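You operate a simulated robot arm through the tools that you are given. There is no shell and no other tool. Be economical: measure what you need, move in short steps, check, and stop when the job is done.

The job below is to be done with a simulated two-armed robot. You get a single attempt, and the scene is never put back.

JOB
Tap the coupling pin home, then refit the coupling guard with both hands and lock it.
Fine: pin unbruised; green mallet back where it lay; the drive stays locked out.

Only the result counts: the job must be done as asked and must still hold three seconds after the hand-in. Knocking over, shifting, dropping, spilling or breaking anything else fails it.

ROBOT AND FRAMES
Two 6-joint arms with two-finger parallel grippers on one trunk, on a base that drives. Base frame: it is fixed to the floor where the robot stands at the start and does not move with it; the origin is under the middle of the robot, x ahead of it, y to its left, z up. Units: mm, degrees, N and s.
The left shoulder is at the start at [60, 187, 1122], the right one opposite. With the tool pointing down near the work surface each hand reaches from about 220 to 620 mm from the robot's upright axis, wherever it stands, measured 20 degrees to its own side. Places, roughly: coupling pin [600, 0, 1000]; guard seat [600, -100, 1000]; guard wing lock [500, -100, 1000]. Payload 1.57 kg a hand.
The tool frame of a hand sits at the grasp point between the pads (the TCP): z along the fingers, y along the line on which they close. The tips reach 30 mm beyond it. Largest opening 110 mm; finger width 24, thickness 12; the body of the gripper, 48 by 112 mm, starts 78 mm behind the TCP.
Orientation is that of the tool frame in the base frame, as [roll, pitch, yaw] about the fixed x, y, z axes, in that order (R = Rz(yaw) Ry(pitch) Rx(roll)). With the fingers straight down and closing along the base's y, the tool's x points along the base's -x, its y along +y and its z along -z.

CONTROLS
- The arms move only by the tool move_arm. It takes "left_series", "right_series" or both (then of equal length, played together; a hand with none holds still); each is a list of rows, each a list of 6 numbers: the shift along the tool's x, y, z in mm, then the turn, a rotation vector about the tool's x, y, z in degrees. In form: [[x, y, z, rx, ry, rz], ...]. A call has 1 to 8 rows; each row shifts and turns the commanded pose from where the row before left it, along the tool's axes as they then stand. "left_jaw" and "right_jaw" are, for a hand that has rows, the finger opening in mm, from 0 to 110, set as the call begins (left out, the last holds). Each row takes 0.2 s and may step no farther than 50 mm and 8.6 degrees from the row before; otherwise, or with a gripper value out of range, the whole call is refused. A pose out of reach is approached as far as the arm can. The call stops where the force on the tool passes 40 N (or 10 N more than at its start, if that is more) or the arm is blocked; 0.2 s more then pass. The fingers move at their own pace (about 153 mm/s each) and stop on an object; they squeeze with about 24 N. The grip force told is the motor's: it shows also when the fingers shut on nothing. Time passes only in rows, and 0.2 s behind the last, so rows that do not move let the fingers close. It gives the time, the measured TCP pose, the force on the tool (base axes), the opening and the grip force at its end, in the units of the frame above (readings bear some noise), with the torque about the TCP (base axes, N m) and any sound that the robot's microphone picked up.
- Cameras (640 x 400 px; columns grow to the right, rows downward): "scene" is now at [18.5, -16.3, 1673.1]; the picture's right is [-0.14, -0.99, 0.00], its down [-0.73, 0.11, -0.68] and it looks along [0.67, -0.10, -0.74] (base axes); focal length 267 px, centre (320, 200). "left" rides on the left gripper at [70, -16, -141] in its tool frame; the picture's right is [0.23, 0.97, 0.00], its down [-0.85, 0.20, -0.48] and it looks along [-0.47, 0.11, 0.88] (tool axes); focal length 222 px, centre (320, 200). "right" rides on the right gripper at [70, 16, -141] in its tool frame; the picture's right is [-0.23, 0.97, 0.00], its down [-0.86, -0.20, -0.48] and it looks along [-0.47, -0.11, 0.88] (tool axes); focal length 222 px, centre (320, 200). There is no depth. A picture from a camera that has moved, and an enlarged one, comes with that camera's place and axes in the base frame and with its lens. The place of the scene camera against the robot may be out by one fixed shift of up to 12 mm in any direction.
- grab_frame(camera): a new picture of that camera. No time passes.
- move_column(by): slides the trunk up (or, below 0, down) by that many mm; the arms and the scene camera ride with it, the base frame stays. It gives what a move gives, with no picture.
- base_move(legs): drives the robot by 1 to 6 legs, each [ahead, left, turn to the left] in mm, mm and degrees, along the robot's own axes; the way and the turn of a leg run together, so that a leg with both is an arc; at most 1500 mm and 180 degrees a leg. The arms and the cameras ride along, it lands a little off, and it stops where it bumps. It gives what a move gives.
- aim_head(pan, tilt): turns the head with the scene camera to pan (to the left, within 86 degrees either way) and tilt (down, from -29 to 69), counted from straight ahead of the robot. It gives what a move gives.
- zoom(camera, box): a new picture of the part [left, top, right, bottom] of that camera's present view, enlarged. No time passes.
- close_job(): hands the job in; it is judged then, once.

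Go step by step. Nothing tells you exact positions but the pictures and the camera data: compare them with the known pose of the tool, close in by small moves and look again before you grip or let go. The budget is 120 turns and 100 pictures, counting those below and the enlarged ones. Unless the task says otherwise, let go and move clear before handing in.

The tools are called by a JSON object that holds its "fn" and its "kwargs". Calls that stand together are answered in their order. move_arm: Moves the arms, as the interface text tells. Its arguments: {"type":"object","properties":{"left_series":{"type":"array","items":{"type":"array","items":{"type":"number"}}},"left_jaw":{"type":"number"},"right_series":{"type":"array","items":{"type":"array","items":{"type":"number"}}},"right_jaw":{"type":"number"}},"required":[]} The other tools are called the same way: move_column (by) slides the trunk up or down; base_move (legs) drives the base; aim_head (pan, tilt) turns the head that bears the scene camera; grab_frame (camera) takes a picture; zoom (camera, box) takes an enlarged picture of a part of a camera's view; close_job () hands the job in.

At the start:

```text
time: 0.0
left_tcp_pos: [471.9, 64.2, 1290.0]
left_tcp_rot: [-179.9, 0.0, 180.0]
left_contact_force: [0.7, 0.7, -0.1]
left_torque: [0.0, -0.03, 0.0]
left_grip_width: 109.8
left_finger_force: 0.0
right_tcp_pos: [405.1, -236.8, 1315.6]
right_tcp_rot: [179.9, 0.0, 180.0]
right_contact_force: [-1.1, 0.9, -0.9]
right_torque: [0.02, -0.03, -0.05]
right_grip_width: 110.0
right_finger_force: 0.0
trunk travel left (down, up): [-750.0, 240.0]
robot x, y, heading: [-3.2, -3.6, -0.0]
head pan, tilt: [-8.3, 47.4]
```

scene: 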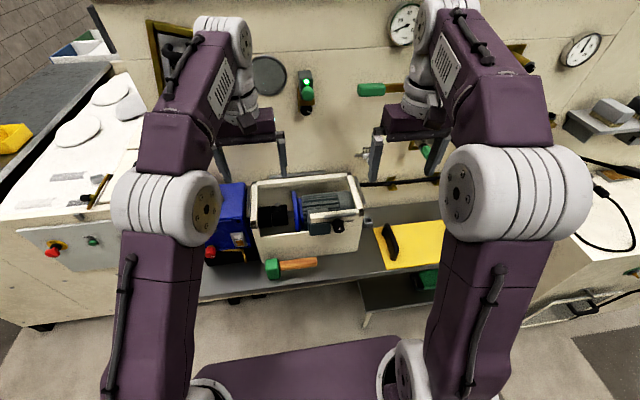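
right: 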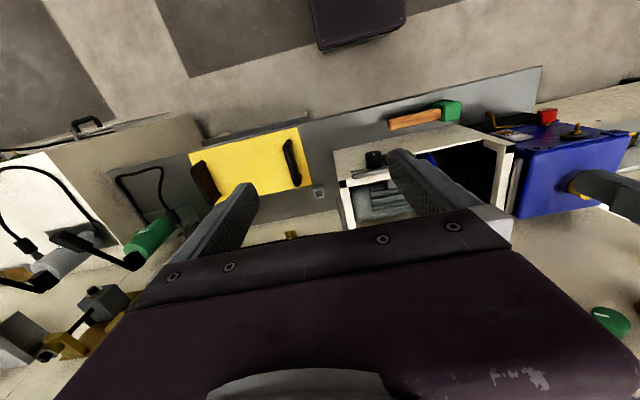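
left: 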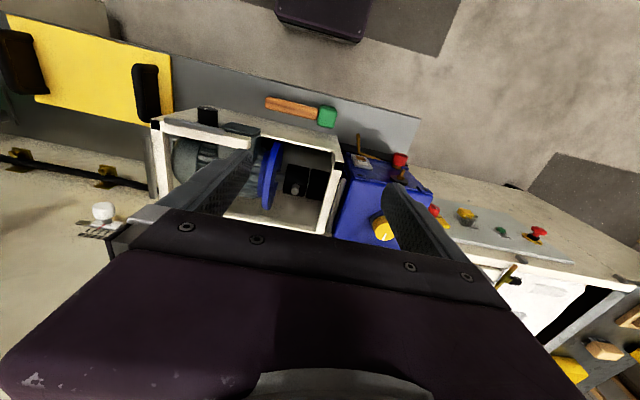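

I see a bench with a white-framed coupling box, a yellow guard with two handles, and a green mallet with a wooden handle. I'll enlarge the views for detail first.

{"fn": "zoom", "kwargs": {"camera": "scene", "box": [190, 160, 450, 310]}}

{"fn": "zoom", "kwargs": {"camera": "left", "box": [130, 80, 450, 260]}}

{"fn": "zoom", "kwargs": {"camera": "right", "box": [100, 80, 560, 260]}}

```text
2.46 times, centred on (320, 235) of scene
camera zoom: at [18.5, -16.3, 1673.1], right [-0.14, -0.99, 0.0], down [-0.73, 0.11, -0.68], along [0.67, -0.1, -0.74], focal length 657 px, centre (320, 114)
```

zoom: 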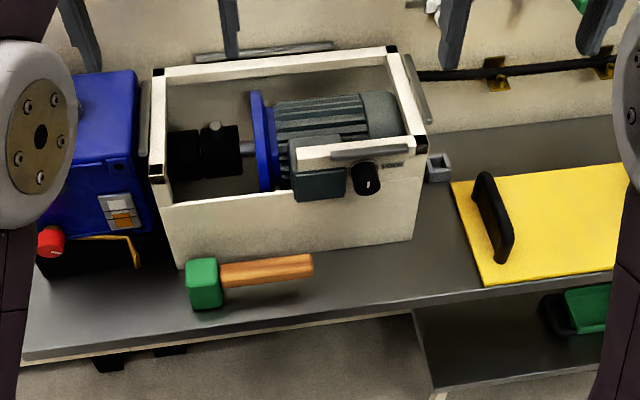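

```text
2.00 times, centred on (290, 170) of left
camera zoom: at [403.1, 49.2, 1430.7], right [-0.23, 0.97, 0.0], down [0.86, 0.2, 0.48], along [0.47, 0.11, -0.88], focal length 444 px, centre (380, 260)
```

zoom: 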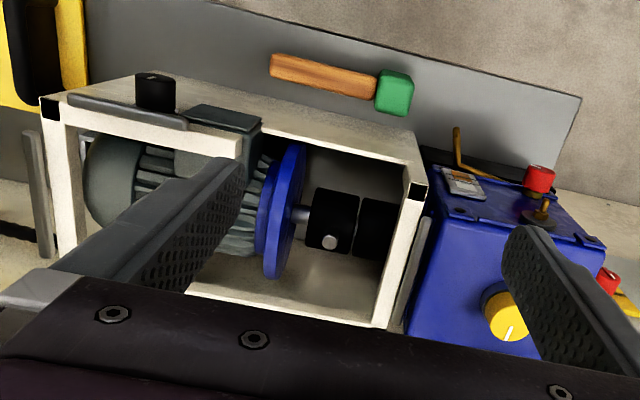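

```text
1.39 times, centred on (330, 170) of right
camera zoom: at [334.2, -220.6, 1457.5], right [0.23, 0.97, 0.0], down [0.86, -0.2, 0.48], along [0.47, -0.11, -0.88], focal length 309 px, centre (306, 242)
```

zoom: 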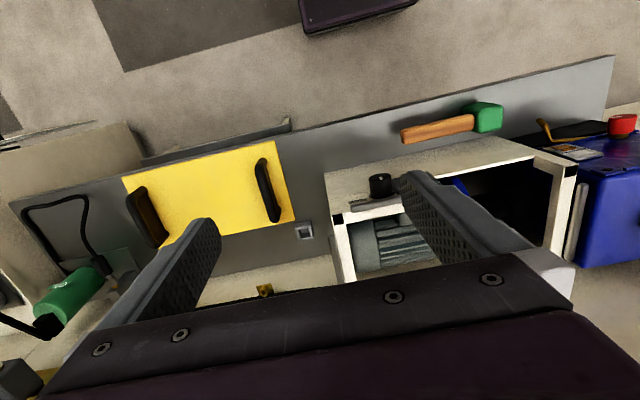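

The pin seems to be the silver stud on the black hub near [622, 42, 1000], and the mallet lies near [480, 80, 820]. I'll zoom in closer on each of these.

{"fn": "zoom", "kwargs": {"camera": "left", "box": [250, 145, 350, 215]}}

{"fn": "zoom", "kwargs": {"camera": "scene", "box": [240, 170, 380, 260]}}

{"fn": "zoom", "kwargs": {"camera": "right", "box": [170, 90, 410, 230]}}

{"fn": "zoom", "kwargs": {"camera": "scene", "box": [340, 130, 480, 310]}}

```text
5.71 times, centred on (300, 180) of left
camera zoom: at [403.1, 49.2, 1430.7], right [-0.23, 0.97, 0.0], down [0.86, 0.2, 0.48], along [0.47, 0.11, -0.88], focal length 1269 px, centre (434, 314)
```

zoom: 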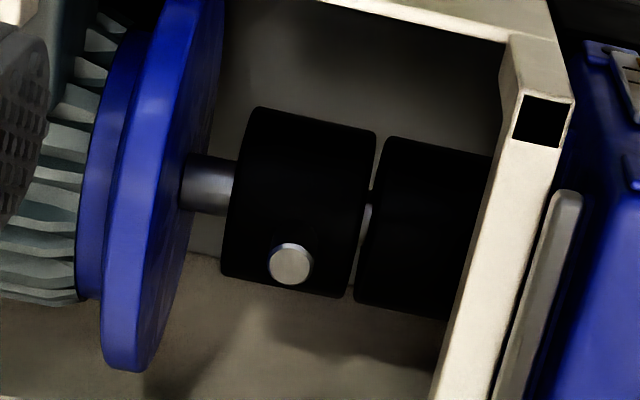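

```text
4.44 times, centred on (310, 215) of scene
camera zoom: at [18.5, -16.3, 1673.1], right [-0.14, -0.99, 0.0], down [-0.73, 0.11, -0.68], along [0.67, -0.1, -0.74], focal length 1187 px, centre (364, 133)
```

zoom: 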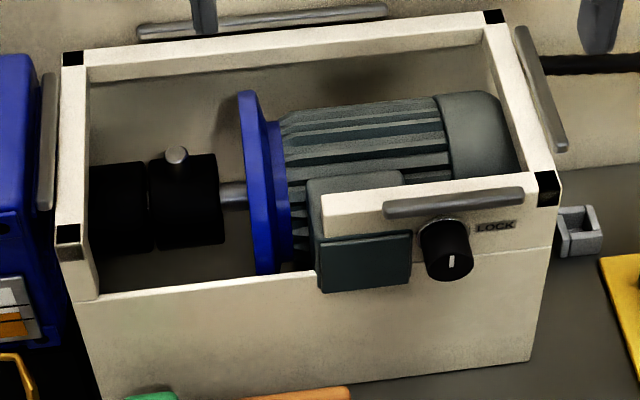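

```text
2.67 times, centred on (290, 160) of right
camera zoom: at [334.2, -220.6, 1457.5], right [0.23, 0.97, 0.0], down [0.86, -0.2, 0.48], along [0.47, -0.11, -0.88], focal length 592 px, centre (400, 307)
```

zoom: 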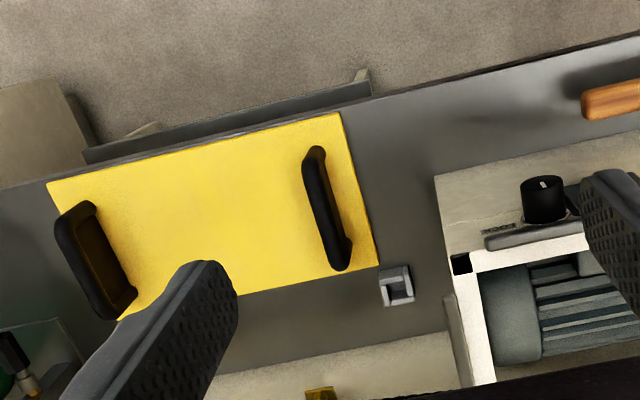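

```text
2.22 times, centred on (410, 220) of scene
camera zoom: at [18.5, -16.3, 1673.1], right [-0.14, -0.99, 0.0], down [-0.73, 0.11, -0.68], along [0.67, -0.1, -0.74], focal length 594 px, centre (120, 156)
```

zoom: 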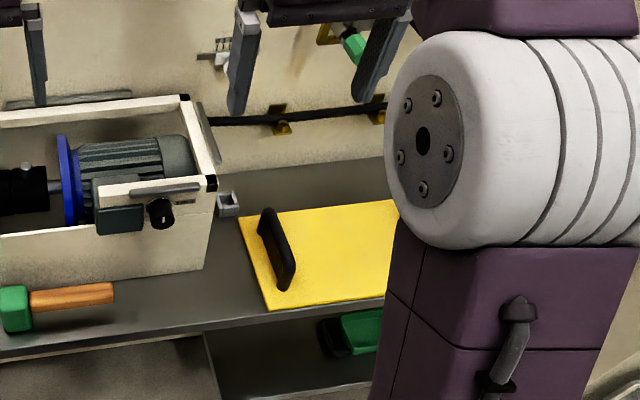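

Pin top estimated near [624, 45, 1001], box top near z 1018, and the scene camera reads about 8 mm low in y. Next I need the mallet's shape, the knob and the lockout.

{"fn": "zoom", "kwargs": {"camera": "left", "box": [255, 85, 355, 145]}}

{"fn": "zoom", "kwargs": {"camera": "scene", "box": [255, 250, 335, 295]}}

{"fn": "zoom", "kwargs": {"camera": "scene", "box": [300, 190, 380, 245]}}

{"fn": "zoom", "kwargs": {"camera": "left", "box": [320, 120, 480, 260]}}

```text
6.40 times, centred on (305, 115) of left
camera zoom: at [403.1, 49.2, 1430.7], right [-0.23, 0.97, 0.0], down [0.86, 0.2, 0.48], along [0.47, 0.11, -0.88], focal length 1422 px, centre (416, 744)
```

zoom: 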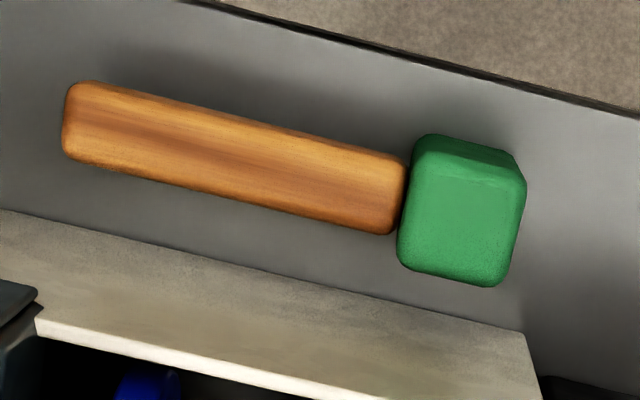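

```text
8.00 times, centred on (295, 272) of scene
camera zoom: at [18.5, -16.3, 1673.1], right [-0.14, -0.99, 0.0], down [-0.73, 0.11, -0.68], along [0.67, -0.1, -0.74], focal length 2137 px, centre (520, -380)
```

zoom: 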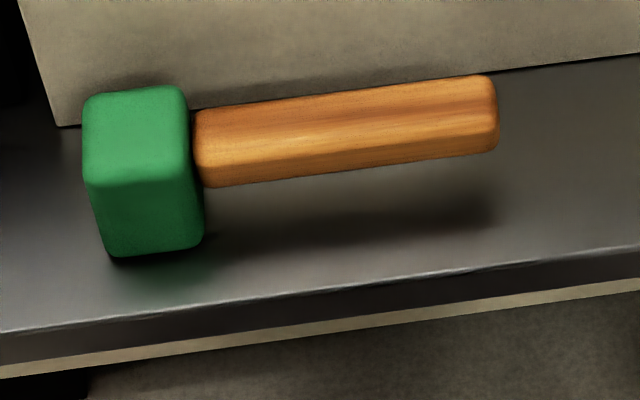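

```text
7.27 times, centred on (340, 218) of scene
camera zoom: at [18.5, -16.3, 1673.1], right [-0.14, -0.99, 0.0], down [-0.73, 0.11, -0.68], along [0.67, -0.1, -0.74], focal length 1942 px, centre (174, 73)
```

zoom: 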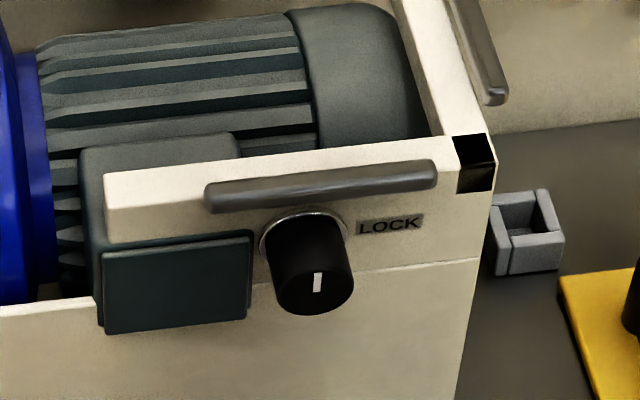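

```text
2.86 times, centred on (400, 190) of left
camera zoom: at [403.1, 49.2, 1430.7], right [-0.23, 0.97, 0.0], down [0.86, 0.2, 0.48], along [0.47, 0.11, -0.88], focal length 635 px, centre (91, 229)
```

zoom: 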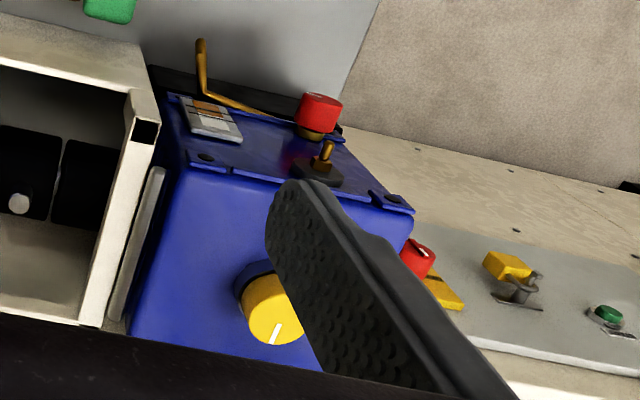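

The mallet lies with its handle along y (x≈483, y −70 to 62) and its head near y≈85, close in front of the box wall (x≈529). I'll bring the left hand above it, turned to close along x and slightly tilted to clear the wall.

{"fn": "move_arm", "kwargs": {"left_series": [[-3, -24, 0, 0, 0, -8.5], [0, 0, 45, 0, 0, -8.5], [0, 0, 45, 0, 0, -8.5], [0, 0, 45, 0, 0, -8.5], [0, 0, 45, 0, 0, -8.5], [0, 0, 45, 0, 0, -8.5], [0, 0, 45, 0, 0, -8.5], [0, 0, 0, 0, 0, -8.5]], "left_jaw": 50}}

{"fn": "move_arm", "kwargs": {"left_series": [[0, 0, 0, 0, 0, -8.5], [0, 0, 0, 0, 0, -8.5], [0, 0, 0, 0, 0, -5], [0, 0, 0, 6, 0, 0], [0, 0, 0, 6, 0, 0], [0, 0, 0, 0, 0, 0]]}}

{"fn": "grab_frame", "kwargs": {"camera": "left"}}

{"fn": "grab_frame", "kwargs": {"camera": "scene"}}

```text
time: 1.8
left_tcp_pos: [474.8, 39.8, 1020.7]
left_tcp_rot: [-180.0, -0.2, -111.9]
left_contact_force: [-0.5, -0.4, -0.1]
left_torque: [0.0, 0.01, 0.02]
left_grip_width: 50.1
left_finger_force: 0.1
right_tcp_pos: [403.3, -236.5, 1316.2]
right_tcp_rot: [180.0, 0.0, 179.9]
right_contact_force: [0.2, -1.1, -0.1]
right_torque: [0.02, 0.01, 0.0]
right_grip_width: 109.9
right_finger_force: 0.2
trunk travel left (down, up): [-750.0, 240.0]
robot x, y, heading: [2.1, 1.1, -0.2]
head pan, tilt: [-8.3, 47.4]
```

```text
time: 3.2
left_tcp_pos: [476.6, 40.3, 1020.4]
left_tcp_rot: [-167.9, 0.0, -90.0]
left_contact_force: [0.2, 0.1, -1.0]
left_torque: [-0.01, 0.0, -0.03]
left_grip_width: 49.8
left_finger_force: 0.0
right_tcp_pos: [405.7, -237.0, 1315.8]
right_tcp_rot: [-180.0, 0.0, -179.9]
right_contact_force: [0.3, 0.8, -0.4]
right_torque: [-0.02, 0.02, 0.01]
right_grip_width: 109.8
right_finger_force: 0.0
trunk travel left (down, up): [-750.0, 240.0]
robot x, y, heading: [1.5, -3.0, 0.1]
head pan, tilt: [-8.3, 47.4]
```

```text
85 pictures are left
camera left: at [462.9, -28.5, 1160.9], right [-0.95, -0.23, -0.2], down [-0.29, 0.86, 0.43], along [0.08, 0.46, -0.88], focal length 222 px, centre (320, 200)
```

left: 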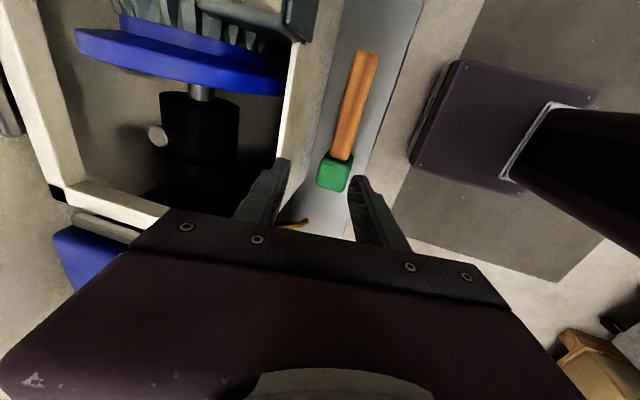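

```text
84 pictures are left
camera scene: at [19.3, -16.3, 1673.1], right [-0.14, -0.99, 0.0], down [-0.73, 0.11, -0.68], along [0.67, -0.1, -0.74], focal length 267 px, centre (320, 200)
```

scene: 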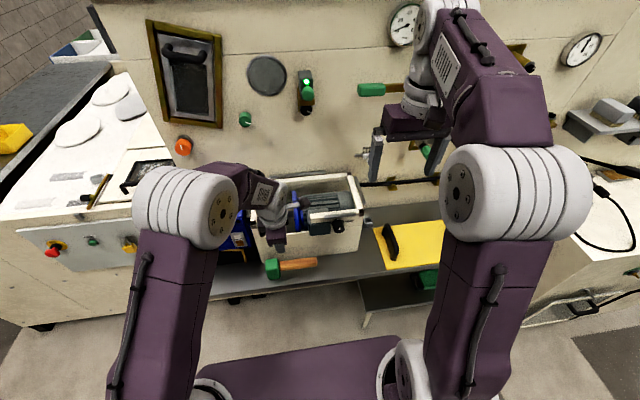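

The left hand is above the mallet with the box wall just to its far side. I'll descend part way and measure the mallet more closely.

{"fn": "move_arm", "kwargs": {"left_series": [[0, 9.4, 44, 0, 0, 0], [0, 9.4, 44, 0, 0, 0]]}}

{"fn": "zoom", "kwargs": {"camera": "left", "box": [220, 0, 460, 260]}}

{"fn": "zoom", "kwargs": {"camera": "scene", "box": [230, 200, 350, 300]}}

```text
time: 3.8
left_tcp_pos: [477.0, 40.7, 928.4]
left_tcp_rot: [-168.1, 0.0, -90.0]
left_contact_force: [0.1, -0.5, -0.8]
left_torque: [-0.01, 0.0, 0.0]
left_grip_width: 50.0
left_finger_force: 0.0
right_tcp_pos: [406.1, -237.1, 1316.0]
right_tcp_rot: [179.9, -0.2, -180.0]
right_contact_force: [0.1, 0.6, 0.0]
right_torque: [0.0, 0.04, 0.0]
right_grip_width: 110.0
right_finger_force: 0.1
trunk travel left (down, up): [-750.0, 240.0]
robot x, y, heading: [1.6, -1.6, 0.2]
head pan, tilt: [-8.3, 47.4]
```

```text
1.54 times, centred on (340, 130) of left
camera zoom: at [464.2, -27.4, 1070.0], right [-0.95, -0.23, -0.2], down [-0.29, 0.86, 0.43], along [0.08, 0.46, -0.88], focal length 342 px, centre (289, 308)
```

zoom: 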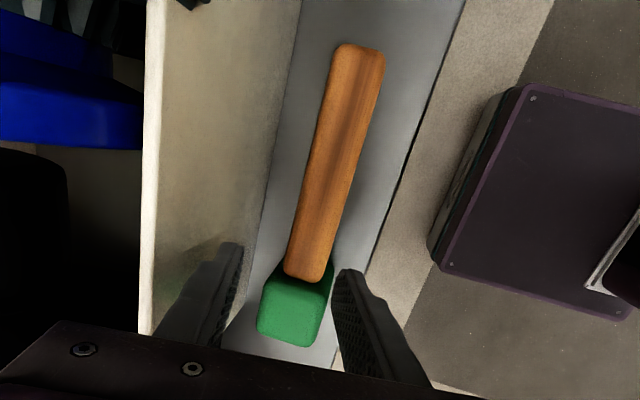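

```text
4.00 times, centred on (290, 250) of scene
camera zoom: at [20.4, -16.5, 1673.1], right [-0.14, -0.99, 0.0], down [-0.73, 0.11, -0.68], along [0.67, -0.1, -0.74], focal length 1068 px, centre (440, 0)
```

zoom: 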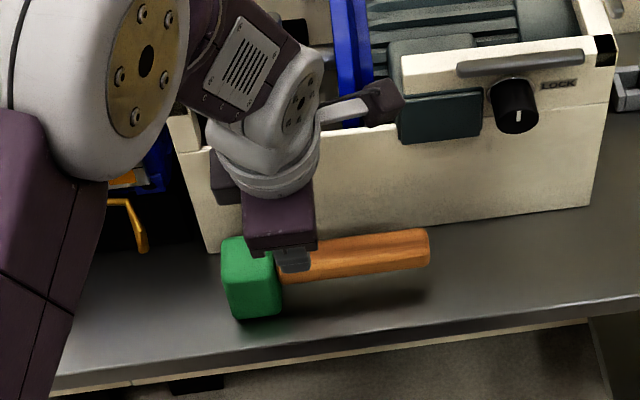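

Handle centre is at x≈482, and I'm centred over it at y≈40. I'll lower to grasp height and check before closing.

{"fn": "move_arm", "kwargs": {"left_series": [[0, 7.4, 42.3, 0, 0, 0], [0, 8.9, 42.1, 0, 0, 0], [0, 0, 0, 0, 0, 0]]}}

{"fn": "zoom", "kwargs": {"camera": "left", "box": [220, 0, 460, 260]}}

{"fn": "zoom", "kwargs": {"camera": "scene", "box": [250, 230, 340, 290]}}

```text
time: 4.6
left_tcp_pos: [476.5, 41.4, 843.8]
left_tcp_rot: [-167.9, -0.1, -90.1]
left_contact_force: [0.1, 0.4, 0.3]
left_torque: [0.04, -0.03, 0.01]
left_grip_width: 50.1
left_finger_force: 0.0
right_tcp_pos: [402.7, -237.2, 1316.9]
right_tcp_rot: [179.9, 0.1, 180.0]
right_contact_force: [-0.7, 0.7, 0.3]
right_torque: [-0.01, -0.03, 0.0]
right_grip_width: 110.0
right_finger_force: 0.0
trunk travel left (down, up): [-750.0, 240.0]
robot x, y, heading: [-0.2, -0.4, -0.0]
head pan, tilt: [-8.3, 47.4]
```

```text
1.54 times, centred on (340, 130) of left
camera zoom: at [463.3, -27.6, 985.3], right [-0.95, -0.23, -0.2], down [-0.29, 0.86, 0.42], along [0.08, 0.46, -0.88], focal length 342 px, centre (289, 308)
```

zoom: 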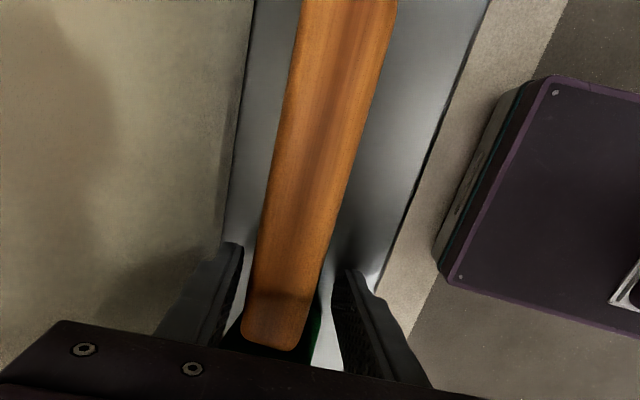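

```text
6.67 times, centred on (295, 260) of scene
camera zoom: at [16.9, -16.2, 1673.1], right [-0.14, -0.99, 0.0], down [-0.73, 0.11, -0.68], along [0.67, -0.1, -0.74], focal length 1781 px, centre (487, -200)
```

zoom: 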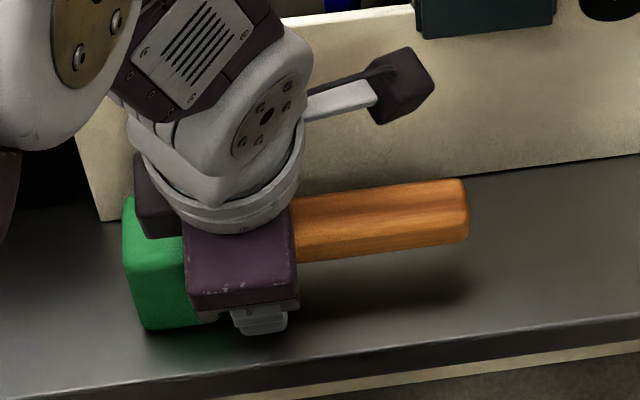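

The handle lies between the fingers, slightly toward the far one. I'll nudge 3 mm and close.

{"fn": "move_arm", "kwargs": {"left_series": [[0, -2.9, 0.6, 0, 0, 0], [0, 0, 0, 0, 0, 0]], "left_jaw": 50}}

{"fn": "move_arm", "kwargs": {"left_series": [[0, 0, 0, 0, 0, 0], [0, 0, 0, 0, 0, 0], [0, 0, 0, 0, 0, 0]], "left_jaw": 10}}

{"fn": "zoom", "kwargs": {"camera": "left", "box": [220, 0, 460, 260]}}

{"fn": "zoom", "kwargs": {"camera": "scene", "box": [250, 230, 340, 290]}}

```text
time: 5.2
left_tcp_pos: [479.8, 40.0, 845.2]
left_tcp_rot: [-167.9, -0.1, -90.1]
left_contact_force: [-0.6, 0.9, 0.3]
left_torque: [0.05, 0.02, 0.02]
left_grip_width: 50.1
left_finger_force: 0.0
right_tcp_pos: [404.0, -236.8, 1317.6]
right_tcp_rot: [-180.0, 0.0, 180.0]
right_contact_force: [-0.8, 0.3, -0.4]
right_torque: [0.0, 0.03, 0.0]
right_grip_width: 109.8
right_finger_force: 0.0
trunk travel left (down, up): [-750.0, 240.0]
robot x, y, heading: [-1.0, -1.0, -0.1]
head pan, tilt: [-8.3, 47.4]
```

```text
time: 6.0
left_tcp_pos: [476.5, 40.2, 845.3]
left_tcp_rot: [-167.9, 0.1, -89.9]
left_contact_force: [-9.9, -1.0, 7.5]
left_torque: [0.07, 0.58, 0.17]
left_grip_width: 30.1
left_finger_force: 24.4
right_tcp_pos: [402.0, -237.4, 1317.2]
right_tcp_rot: [-180.0, 0.0, -180.0]
right_contact_force: [-0.4, -0.1, 0.6]
right_torque: [0.01, -0.02, 0.0]
right_grip_width: 109.8
right_finger_force: 0.0
trunk travel left (down, up): [-750.0, 240.0]
robot x, y, heading: [-1.8, -2.3, 0.1]
head pan, tilt: [-8.3, 47.4]
```

```text
1.54 times, centred on (340, 130) of left
camera zoom: at [465.2, -28.3, 986.1], right [-0.95, -0.23, -0.2], down [-0.29, 0.86, 0.43], along [0.08, 0.47, -0.88], focal length 342 px, centre (289, 308)
```

zoom: 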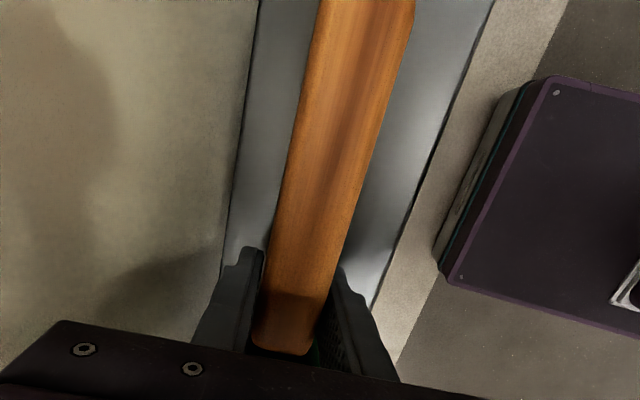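

```text
6.67 times, centred on (295, 260) of scene
camera zoom: at [15.2, -17.0, 1673.2], right [-0.14, -0.99, 0.0], down [-0.73, 0.11, -0.68], along [0.67, -0.1, -0.73], focal length 1781 px, centre (487, -200)
```

zoom: 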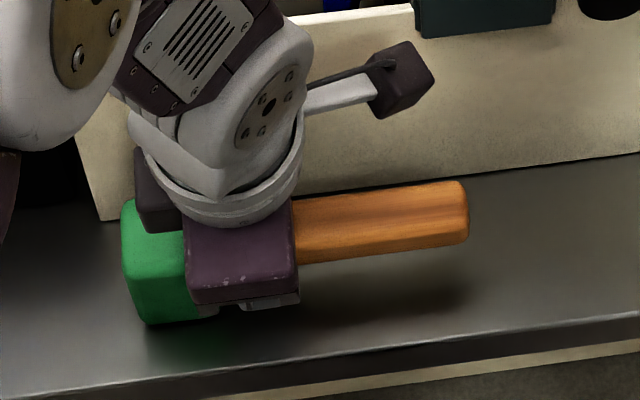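

Gripped at 30 mm opening. I'll lift and check how the mallet hangs.

{"fn": "move_arm", "kwargs": {"left_series": [[0, -4.2, -19.6, 0, 0, 0], [0, -9.4, -44, 0, 0, 0], [0, -9.4, -44, 0, 0, 0], [0, -9.4, -44, 0, 0, 0], [0, 0, 0, 0, 0, 0]]}}

{"fn": "grab_frame", "kwargs": {"camera": "left"}}

{"fn": "zoom", "kwargs": {"camera": "scene", "box": [210, 180, 370, 280]}}

```text
time: 7.2
left_tcp_pos: [480.2, 40.1, 998.7]
left_tcp_rot: [-167.9, -0.1, -90.0]
left_contact_force: [-1.2, -1.2, -3.3]
left_torque: [-0.08, -0.03, 0.02]
left_grip_width: 27.9
left_finger_force: 23.7
right_tcp_pos: [403.5, -235.8, 1316.9]
right_tcp_rot: [180.0, -0.1, 180.0]
right_contact_force: [1.1, -0.1, 0.2]
right_torque: [0.01, -0.02, 0.0]
right_grip_width: 110.2
right_finger_force: 0.0
trunk travel left (down, up): [-750.0, 240.0]
robot x, y, heading: [2.0, 0.1, -0.2]
head pan, tilt: [-8.3, 47.4]
```

```text
77 pictures are left
camera left: at [467.3, -28.7, 1140.0], right [-0.95, -0.23, -0.2], down [-0.29, 0.86, 0.43], along [0.08, 0.46, -0.88], focal length 222 px, centre (320, 200)
```

left: 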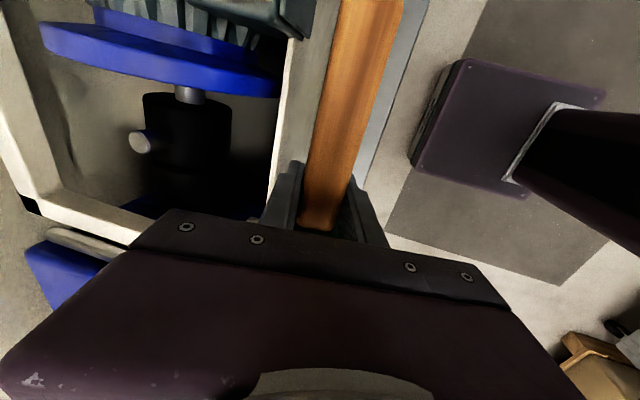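

```text
4.00 times, centred on (290, 230) of scene
camera zoom: at [19.0, -16.4, 1673.1], right [-0.14, -0.99, 0.0], down [-0.73, 0.11, -0.68], along [0.67, -0.1, -0.74], focal length 1068 px, centre (440, 80)
```

zoom: 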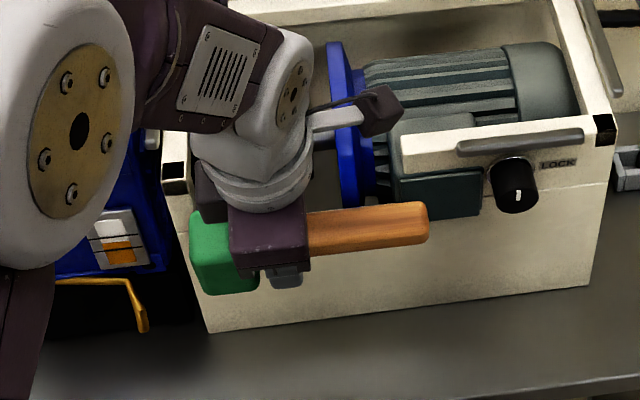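

The mallet is firmly held and aligned with the pads. I'll rise, un-tilt, and swing so the head points ahead over the box.

{"fn": "move_arm", "kwargs": {"left_series": [[0, -8.5, -40, 0, 0, 0], [0, -8.5, -40, 0, 0, 0], [0, -8.5, -40, 0, 0, 0], [0, 0, 0, -6, 0, 0], [0, 0, 0, -6, 0, 0], [0, 0, 0, 0, 0, 8], [0, 0, 0, 0, 0, 8], [0, 0, 0, 0, 0, 8]]}}

{"fn": "move_arm", "kwargs": {"left_series": [[0, 0, 0, 0, 0, 8.3], [0, 0, 0, 0, 0, 8.3], [0, 0, 0, 0, 0, 8.3], [0, 0, 0, 0, 0, 8.3], [0, 0, 0, 0, 0, 8.3], [0, 0, 0, 0, 0, 8.3], [0, 0, 0, 0, 0, 8.3], [0, 0, 0, 0, 0, 7.9]]}}

{"fn": "grab_frame", "kwargs": {"camera": "left"}}

{"fn": "grab_frame", "kwargs": {"camera": "scene"}}

```text
time: 9.0
left_tcp_pos: [480.8, 38.6, 1120.5]
left_tcp_rot: [-179.9, -0.1, -114.2]
left_contact_force: [0.6, -0.6, -3.5]
left_torque: [-0.12, 0.04, -0.02]
left_grip_width: 28.0
left_finger_force: 24.0
right_tcp_pos: [405.4, -237.3, 1315.9]
right_tcp_rot: [-180.0, -0.1, -180.0]
right_contact_force: [-0.6, -0.4, -0.1]
right_torque: [0.0, -0.05, 0.03]
right_grip_width: 110.0
right_finger_force: 0.1
trunk travel left (down, up): [-750.0, 240.0]
robot x, y, heading: [2.7, -1.8, -0.1]
head pan, tilt: [-8.3, 47.4]
```

```text
time: 10.8
left_tcp_pos: [481.7, 40.3, 1121.3]
left_tcp_rot: [-179.9, -0.1, 179.8]
left_contact_force: [1.2, 0.1, -3.4]
left_torque: [0.02, 0.06, 0.0]
left_grip_width: 27.7
left_finger_force: 24.6
right_tcp_pos: [404.7, -237.3, 1316.1]
right_tcp_rot: [179.9, -0.1, 180.0]
right_contact_force: [0.0, 0.4, 0.4]
right_torque: [0.03, 0.04, 0.0]
right_grip_width: 110.0
right_finger_force: 0.0
trunk travel left (down, up): [-750.0, 240.0]
robot x, y, heading: [1.7, 0.2, 0.3]
head pan, tilt: [-8.3, 47.4]
```

```text
75 pictures are left
camera left: at [411.2, 25.2, 1262.1], right [-0.22, 0.97, 0.0], down [0.86, 0.2, 0.48], along [0.47, 0.11, -0.88], focal length 222 px, centre (320, 200)
```

left: 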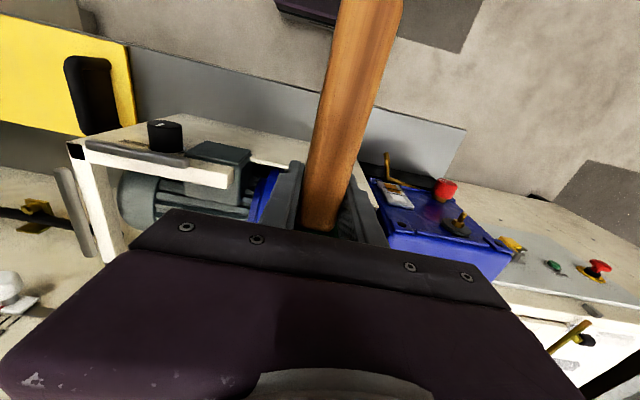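

```text
74 pictures are left
camera scene: at [19.0, -16.3, 1673.1], right [-0.14, -0.99, 0.0], down [-0.73, 0.11, -0.68], along [0.67, -0.1, -0.74], focal length 267 px, centre (320, 200)
```

scene: 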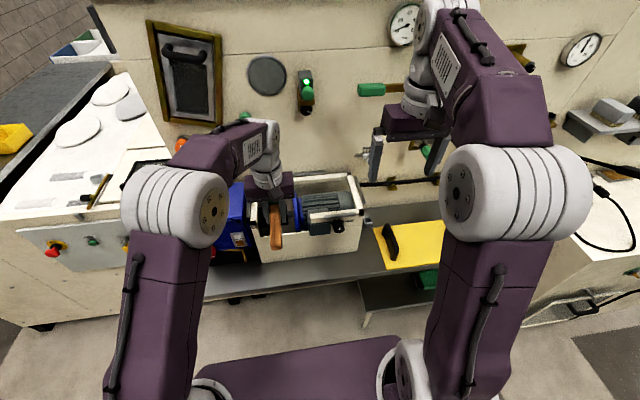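

I'll move the head over the pin, staying above it, and check from the right camera.

{"fn": "move_arm", "kwargs": {"left_series": [[-48, 2, 0, 0, 0, 0], [-48, 3, 0, 0, 0, 0], [0, 0, 30, 0, 0, 0], [0, 0, 0, 0, 0, 0]]}}

{"fn": "zoom", "kwargs": {"camera": "right", "box": [360, 100, 560, 230]}}

{"fn": "zoom", "kwargs": {"camera": "scene", "box": [230, 150, 350, 250]}}

```text
time: 11.8
left_tcp_pos: [564.8, 47.0, 1089.1]
left_tcp_rot: [-179.8, 0.0, 179.9]
left_contact_force: [0.1, -0.4, -4.0]
left_torque: [-0.01, 0.14, 0.0]
left_grip_width: 27.7
left_finger_force: 24.3
left hand out of reach, approached as far as the arm can: row 2
right_tcp_pos: [404.3, -236.8, 1315.2]
right_tcp_rot: [179.9, 0.1, -179.9]
right_contact_force: [0.0, -1.0, 0.0]
right_torque: [-0.02, 0.0, -0.03]
right_grip_width: 109.7
right_finger_force: 0.0
trunk travel left (down, up): [-750.0, 240.0]
robot x, y, heading: [-1.5, 3.5, -0.2]
head pan, tilt: [-8.3, 47.4]
```

```text
3.08 times, centred on (460, 165) of right
camera zoom: at [335.2, -220.8, 1457.2], right [0.23, 0.97, 0.0], down [0.86, -0.2, 0.48], along [0.47, -0.11, -0.88], focal length 684 px, centre (-111, 308)
```

zoom: 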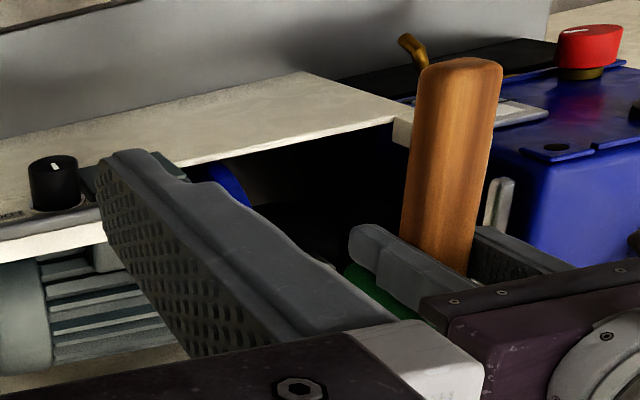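

```text
4.00 times, centred on (290, 200) of scene
camera zoom: at [19.6, -16.5, 1673.1], right [-0.14, -0.99, 0.0], down [-0.73, 0.11, -0.68], along [0.67, -0.1, -0.74], focal length 1068 px, centre (440, 200)
```

zoom: 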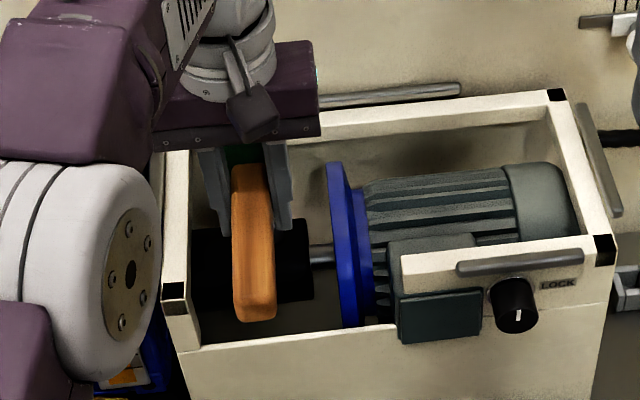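

The target is just past the left arm's reach. I'll pull the hand back 45 mm and drive the base 60 mm ahead.

{"fn": "move_arm", "kwargs": {"left_series": [[45, 0, 0, 0, 0, 0], [0, 0, 0, 0, 0, 0]]}}

{"fn": "base_move", "kwargs": {"legs": [[60, 0, 0]]}}

```text
time: 12.4
left_tcp_pos: [520.7, 47.6, 1090.4]
left_tcp_rot: [-179.9, 0.1, 179.9]
left_contact_force: [-0.2, -0.2, -3.7]
left_torque: [0.01, 0.1, 0.02]
left_grip_width: 28.0
left_finger_force: 24.1
right_tcp_pos: [407.0, -237.3, 1316.6]
right_tcp_rot: [179.9, -0.2, -180.0]
right_contact_force: [0.1, -0.5, 1.7]
right_torque: [0.01, 0.02, 0.02]
right_grip_width: 109.8
right_finger_force: 0.1
trunk travel left (down, up): [-750.0, 240.0]
robot x, y, heading: [0.2, -2.8, -0.0]
head pan, tilt: [-8.3, 47.4]
```

```text
time: 13.4
left_tcp_pos: [573.8, 47.7, 1093.1]
left_tcp_rot: [-179.9, 0.2, 179.8]
left_contact_force: [-0.7, 0.2, -2.9]
left_torque: [0.01, 0.05, 0.04]
left_grip_width: 27.8
left_finger_force: 23.9
right_tcp_pos: [457.0, -236.2, 1318.2]
right_tcp_rot: [180.0, 0.2, -180.0]
right_contact_force: [-0.9, 0.0, -0.1]
right_torque: [0.01, -0.05, -0.03]
right_grip_width: 109.9
right_finger_force: 0.1
trunk travel left (down, up): [-750.0, 240.0]
robot x, y, heading: [58.0, -2.3, -0.1]
head pan, tilt: [-8.3, 47.4]
```

The base is now ahead by about 58 mm. I'll lower gently to just above the expected contact and look.

{"fn": "move_arm", "kwargs": {"left_series": [[-5, -2, 20, 0, 0, 0], [0, 0, 14, 0, 0, 0], [0, 0, 0, 0, 0, 0]]}}

{"fn": "grab_frame", "kwargs": {"camera": "scene"}}

{"fn": "grab_frame", "kwargs": {"camera": "right"}}

```text
time: 14.2
left_tcp_pos: [585.1, 47.4, 1055.2]
left_tcp_rot: [-180.0, -0.1, 179.9]
left_contact_force: [0.1, 0.8, -2.8]
left_torque: [0.0, 0.12, 0.02]
left_grip_width: 27.7
left_finger_force: 23.8
right_tcp_pos: [465.2, -237.6, 1315.5]
right_tcp_rot: [180.0, -0.1, 180.0]
right_contact_force: [0.2, -0.6, -0.4]
right_torque: [-0.02, 0.01, 0.0]
right_grip_width: 109.9
right_finger_force: 0.0
trunk travel left (down, up): [-750.0, 240.0]
robot x, y, heading: [58.5, 0.4, -0.1]
head pan, tilt: [-8.3, 47.4]
```

```text
71 pictures are left
camera scene: at [80.2, -16.2, 1673.0], right [-0.14, -0.99, 0.0], down [-0.73, 0.11, -0.68], along [0.67, -0.1, -0.74], focal length 267 px, centre (320, 200)
```

scene: 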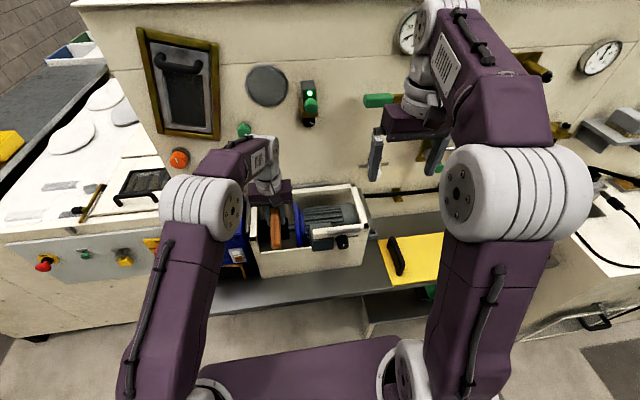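

```text
70 pictures are left
camera right: at [395.4, -220.5, 1457.0], right [0.23, 0.97, 0.0], down [0.86, -0.2, 0.48], along [0.46, -0.11, -0.88], focal length 222 px, centre (320, 200)
```

right: 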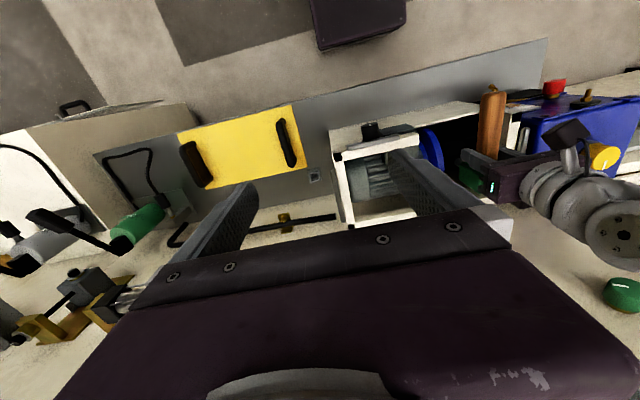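

{"fn": "zoom", "kwargs": {"camera": "right", "box": [410, 80, 540, 220]}}

{"fn": "zoom", "kwargs": {"camera": "scene", "box": [235, 170, 325, 250]}}

```text
2.86 times, centred on (475, 150) of right
camera zoom: at [395.4, -220.5, 1457.0], right [0.23, 0.97, 0.0], down [0.86, -0.2, 0.48], along [0.46, -0.11, -0.88], focal length 635 px, centre (-123, 343)
```

zoom: 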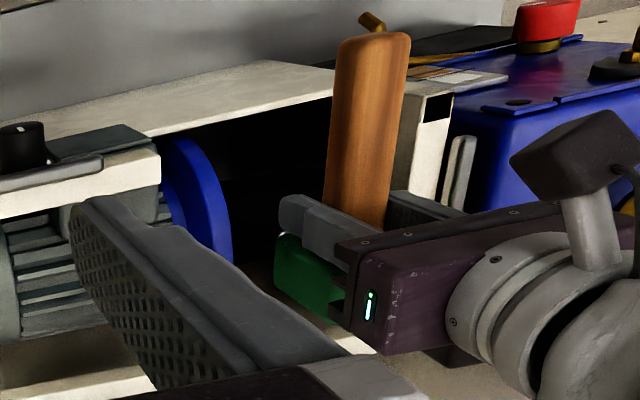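

```text
5.00 times, centred on (280, 210) of scene
camera zoom: at [80.2, -16.2, 1673.0], right [-0.14, -0.99, 0.0], down [-0.73, 0.11, -0.68], along [0.67, -0.1, -0.74], focal length 1335 px, centre (520, 150)
```

zoom: 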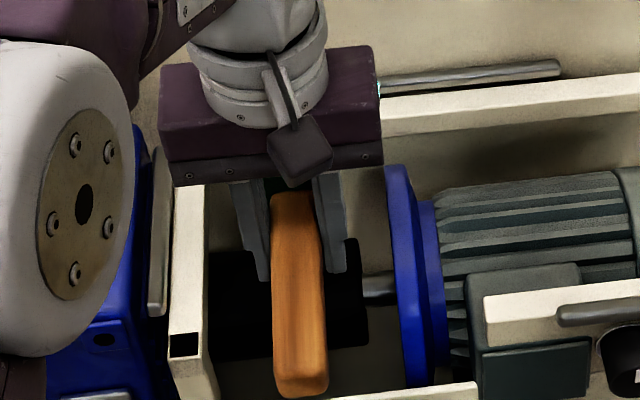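

Comparing several views, the pin is near y≈41, and the head is a bit too far left. I'll shift about 7 mm right and 4 mm back, then lower gently to feel for contact.

{"fn": "move_arm", "kwargs": {"left_series": [[4, -7, 0, 0, 0, 0], [0, 0, 4, 0, 0, 0], [0, 0, 3, 0, 0, 0], [0, 0, 3, 0, 0, 0], [0, 0, 0, 0, 0, 0]]}}

{"fn": "zoom", "kwargs": {"camera": "scene", "box": [235, 170, 325, 250]}}

```text
time: 15.4
left_tcp_pos: [580.6, 39.3, 1045.6]
left_tcp_rot: [-179.8, 0.0, 180.0]
left_contact_force: [0.2, 0.0, -3.8]
left_torque: [0.01, 0.13, 0.0]
left_grip_width: 27.8
left_finger_force: 24.1
right_tcp_pos: [463.1, -237.2, 1316.1]
right_tcp_rot: [-180.0, 0.1, 179.9]
right_contact_force: [-0.1, -0.1, 0.6]
right_torque: [0.03, 0.03, -0.03]
right_grip_width: 110.1
right_finger_force: 0.1
trunk travel left (down, up): [-750.0, 240.0]
robot x, y, heading: [58.8, -1.8, 0.0]
head pan, tilt: [-8.3, 47.4]
```

```text
5.00 times, centred on (280, 210) of scene
camera zoom: at [78.2, -16.2, 1673.1], right [-0.14, -0.99, 0.0], down [-0.73, 0.11, -0.68], along [0.67, -0.1, -0.74], focal length 1335 px, centre (520, 150)
```

zoom: 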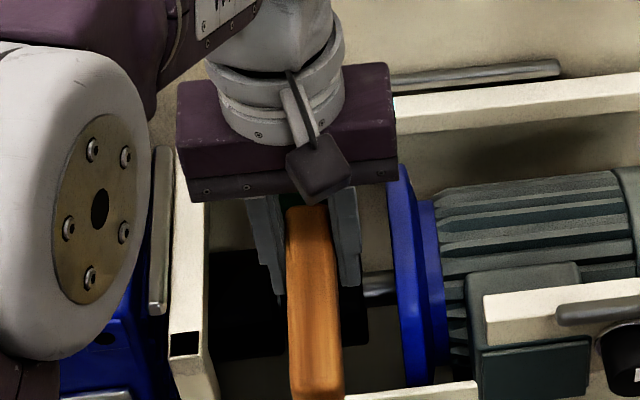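

The handle now lines up with the pinned hub half. I'll continue lowering in small steps until contact.

{"fn": "move_arm", "kwargs": {"left_series": [[0, 0, 2, 0, 0, 0], [0, 0, 2, 0, 0, 0], [0, 0, 2, 0, 0, 0], [0, 0, 2, 0, 0, 0]]}}

```text
time: 16.4
left_tcp_pos: [576.9, 38.8, 1040.9]
left_tcp_rot: [-179.8, 0.3, 179.9]
left_contact_force: [-1.8, 2.4, 15.7]
left_torque: [0.13, -0.55, 0.09]
left_grip_width: 27.9
left_finger_force: 24.9
right_tcp_pos: [459.5, -236.9, 1318.9]
right_tcp_rot: [-180.0, 0.2, -179.9]
right_contact_force: [0.0, -0.5, -1.0]
right_torque: [0.01, -0.03, -0.05]
right_grip_width: 110.1
right_finger_force: 0.1
trunk travel left (down, up): [-750.0, 240.0]
robot x, y, heading: [61.8, -1.9, -0.2]
head pan, tilt: [-8.3, 47.4]
```

Contact felt at TCP z≈1041. I'll lift 20 mm and give a first moderate tap.

{"fn": "move_arm", "kwargs": {"left_series": [[0, 0, -20, 0, 0, 0], [0, 0, 0, 0, 0, 0], [0, 0, 23, 0, 0, 0], [0, 0, -20, 0, 0, 0]]}}

```text
time: 17.4
left_tcp_pos: [581.0, 39.6, 1054.9]
left_tcp_rot: [-179.8, -0.1, 179.9]
left_contact_force: [0.7, 0.1, -3.3]
left_torque: [0.0, 0.09, 0.02]
left_grip_width: 27.9
left_finger_force: 23.5
right_tcp_pos: [464.1, -236.2, 1315.5]
right_tcp_rot: [180.0, 0.0, -180.0]
right_contact_force: [0.1, 0.3, 0.1]
right_torque: [-0.01, 0.0, -0.01]
right_grip_width: 109.7
right_finger_force: 0.0
trunk travel left (down, up): [-750.0, 240.0]
robot x, y, heading: [61.6, -0.4, -0.0]
head pan, tilt: [-8.3, 47.4]
```

No sound yet. I'll feel for the pin height again to see whether it moved.

{"fn": "move_arm", "kwargs": {"left_series": [[0, 0, 8, 0, 0, 0], [0, 0, 4, 0, 0, 0], [0, 0, 2, 0, 0, 0], [0, 0, 2, 0, 0, 0]]}}

```text
time: 18.4
left_tcp_pos: [579.5, 38.0, 1039.3]
left_tcp_rot: [-179.8, 0.0, 179.9]
left_contact_force: [-0.4, 0.4, -1.0]
left_torque: [-0.02, 0.03, 0.03]
left_grip_width: 27.8
left_finger_force: 24.2
right_tcp_pos: [463.3, -237.7, 1315.1]
right_tcp_rot: [-180.0, 0.0, 179.9]
right_contact_force: [-0.3, -0.7, -0.7]
right_torque: [0.01, -0.02, -0.01]
right_grip_width: 110.1
right_finger_force: 0.1
trunk travel left (down, up): [-750.0, 240.0]
robot x, y, heading: [60.4, 2.3, 0.2]
head pan, tilt: [-8.3, 47.4]
```

The pin has gone down about 2 mm. I'll tap again.

{"fn": "move_arm", "kwargs": {"left_series": [[0, 0, -20, 0, 0, 0], [0, 0, 0, 0, 0, 0], [0, 0, 25, 0, 0, 0], [0, 0, -20, 0, 0, 0], [0, 0, 26, 0, 0, 0], [0, 0, -20, 0, 0, 0]]}}

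{"fn": "move_arm", "kwargs": {"left_series": [[0, 0, 8, 0, 0, 0], [0, 0, 4, 0, 0, 0], [0, 0, 2, 0, 0, 0], [0, 0, 2, 0, 0, 0], [0, 0, 0, 0, 0, 0]]}}

```text
time: 19.8
left_tcp_pos: [580.1, 39.1, 1047.4]
left_tcp_rot: [-179.9, -0.2, 179.9]
left_contact_force: [0.8, -0.5, -3.0]
left_torque: [-0.02, 0.12, -0.02]
left_grip_width: 28.0
left_finger_force: 23.6
right_tcp_pos: [464.5, -236.0, 1316.5]
right_tcp_rot: [-179.9, -0.1, -180.0]
right_contact_force: [0.9, 0.1, -0.7]
right_torque: [-0.01, 0.01, 0.04]
right_grip_width: 110.1
right_finger_force: 0.1
trunk travel left (down, up): [-750.0, 240.0]
robot x, y, heading: [61.4, 1.0, 0.2]
head pan, tilt: [-8.3, 47.4]
```

```text
time: 21.0
left_tcp_pos: [580.4, 40.0, 1035.0]
left_tcp_rot: [-179.9, 0.4, 179.8]
left_contact_force: [4.7, 2.1, 13.2]
left_torque: [0.15, -0.59, 0.02]
left_grip_width: 27.6
left_finger_force: 24.0
right_tcp_pos: [461.7, -236.5, 1316.9]
right_tcp_rot: [179.9, 0.1, 179.9]
right_contact_force: [0.3, -0.6, 0.3]
right_torque: [0.01, 0.0, 0.0]
right_grip_width: 110.1
right_finger_force: 0.0
trunk travel left (down, up): [-750.0, 240.0]
robot x, y, heading: [57.4, -0.9, -0.2]
head pan, tilt: [-8.3, 47.4]
```

It's working: the pin is about 6 mm down. More taps.

{"fn": "move_arm", "kwargs": {"left_series": [[0, 0, -22, 0, 0, 0], [0, 0, 0, 0, 0, 0], [0, 0, 28, 0, 0, 0], [0, 0, -22, 0, 0, 0], [0, 0, 25, 0, 0, 0], [0, 0, -20, 0, 0, 0]]}}

{"fn": "move_arm", "kwargs": {"left_series": [[0, 0, 6, 0, 0, 0], [0, 0, 4, 0, 0, 0], [0, 0, 2, 0, 0, 0], [0, 0, 2, 0, 0, 0], [0, 0, 0, 0, 0, 0]]}}

```text
time: 22.4
left_tcp_pos: [581.2, 40.5, 1043.3]
left_tcp_rot: [-179.8, -0.1, 179.9]
left_contact_force: [-0.5, -0.3, -2.9]
left_torque: [-0.01, 0.12, 0.0]
left_grip_width: 27.7
left_finger_force: 24.1
right_tcp_pos: [464.4, -236.4, 1316.3]
right_tcp_rot: [180.0, 0.0, 180.0]
right_contact_force: [-0.6, 1.2, -0.4]
right_torque: [-0.01, -0.02, -0.01]
right_grip_width: 110.1
right_finger_force: 0.1
trunk travel left (down, up): [-750.0, 240.0]
robot x, y, heading: [59.4, 1.4, 0.2]
head pan, tilt: [-8.3, 47.4]
```

```text
time: 23.6
left_tcp_pos: [578.3, 39.4, 1028.9]
left_tcp_rot: [-179.9, 0.0, 179.9]
left_contact_force: [0.0, -0.2, -0.5]
left_torque: [-0.01, 0.0, -0.01]
left_grip_width: 27.8
left_finger_force: 24.5
right_tcp_pos: [462.5, -236.9, 1316.4]
right_tcp_rot: [-180.0, 0.0, -179.9]
right_contact_force: [0.4, -0.1, 0.1]
right_torque: [0.01, 0.01, 0.01]
right_grip_width: 110.0
right_finger_force: 0.0
trunk travel left (down, up): [-750.0, 240.0]
robot x, y, heading: [57.4, -5.7, 0.1]
head pan, tilt: [-8.3, 47.4]
```

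About 12 mm of travel so far. I'll back the mallet away to look at the pin.

{"fn": "move_arm", "kwargs": {"left_series": [[0, 0, -40, 0, 0, 0], [0, 0, -40, 0, 0, 0], [40, 0, 0, 0, 0, 0], [45, 0, 0, 0, 0, 0], [0, 40, 0, 0, 0, 0], [0, 0, 0, 0, 0, 0]]}}

{"fn": "zoom", "kwargs": {"camera": "scene", "box": [235, 170, 325, 250]}}

{"fn": "zoom", "kwargs": {"camera": "left", "box": [180, 100, 340, 220]}}

```text
time: 25.0
left_tcp_pos: [495.4, 80.2, 1109.4]
left_tcp_rot: [-180.0, 0.0, 179.9]
left_contact_force: [-0.1, 0.3, -2.6]
left_torque: [0.02, 0.08, 0.01]
left_grip_width: 28.0
left_finger_force: 23.6
right_tcp_pos: [463.6, -237.8, 1315.8]
right_tcp_rot: [-179.9, 0.1, 180.0]
right_contact_force: [-0.1, 0.0, 0.2]
right_torque: [0.01, -0.01, 0.04]
right_grip_width: 109.8
right_finger_force: 0.2
trunk travel left (down, up): [-750.0, 240.0]
robot x, y, heading: [59.5, -0.0, 0.1]
head pan, tilt: [-8.3, 47.4]
```

```text
5.00 times, centred on (280, 210) of scene
camera zoom: at [78.2, -16.7, 1673.1], right [-0.14, -0.99, 0.0], down [-0.73, 0.11, -0.68], along [0.67, -0.1, -0.74], focal length 1335 px, centre (520, 150)
```

zoom: 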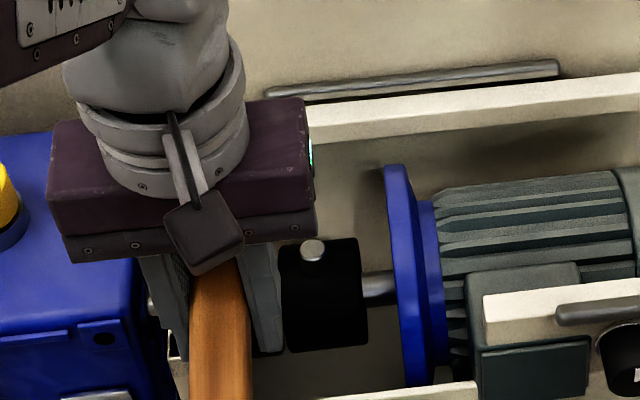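

```text
3.33 times, centred on (260, 160) of left
camera zoom: at [426.7, 64.4, 1250.2], right [-0.23, 0.97, 0.0], down [0.86, 0.2, 0.48], along [0.47, 0.11, -0.88], focal length 740 px, centre (520, 333)
```

zoom: 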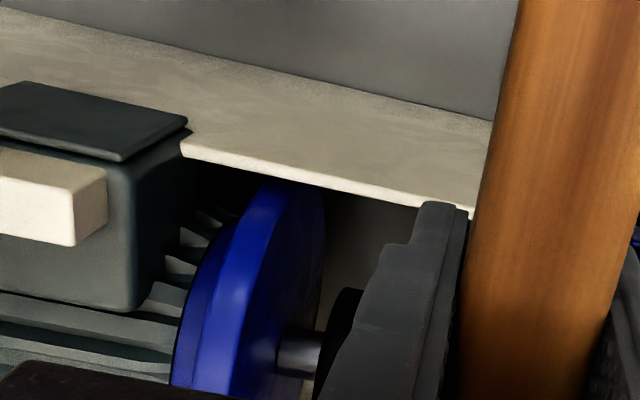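

{"fn": "zoom", "kwargs": {"camera": "scene", "box": [270, 205, 294, 225]}}

```text
16.00 times, centred on (282, 215) of scene
camera zoom: at [78.2, -16.7, 1673.1], right [-0.14, -0.99, 0.0], down [-0.73, 0.11, -0.68], along [0.67, -0.1, -0.74], focal length 4273 px, centre (928, -40)
```

zoom: 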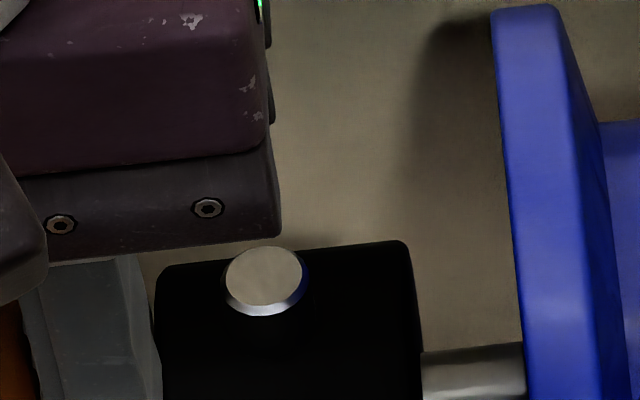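

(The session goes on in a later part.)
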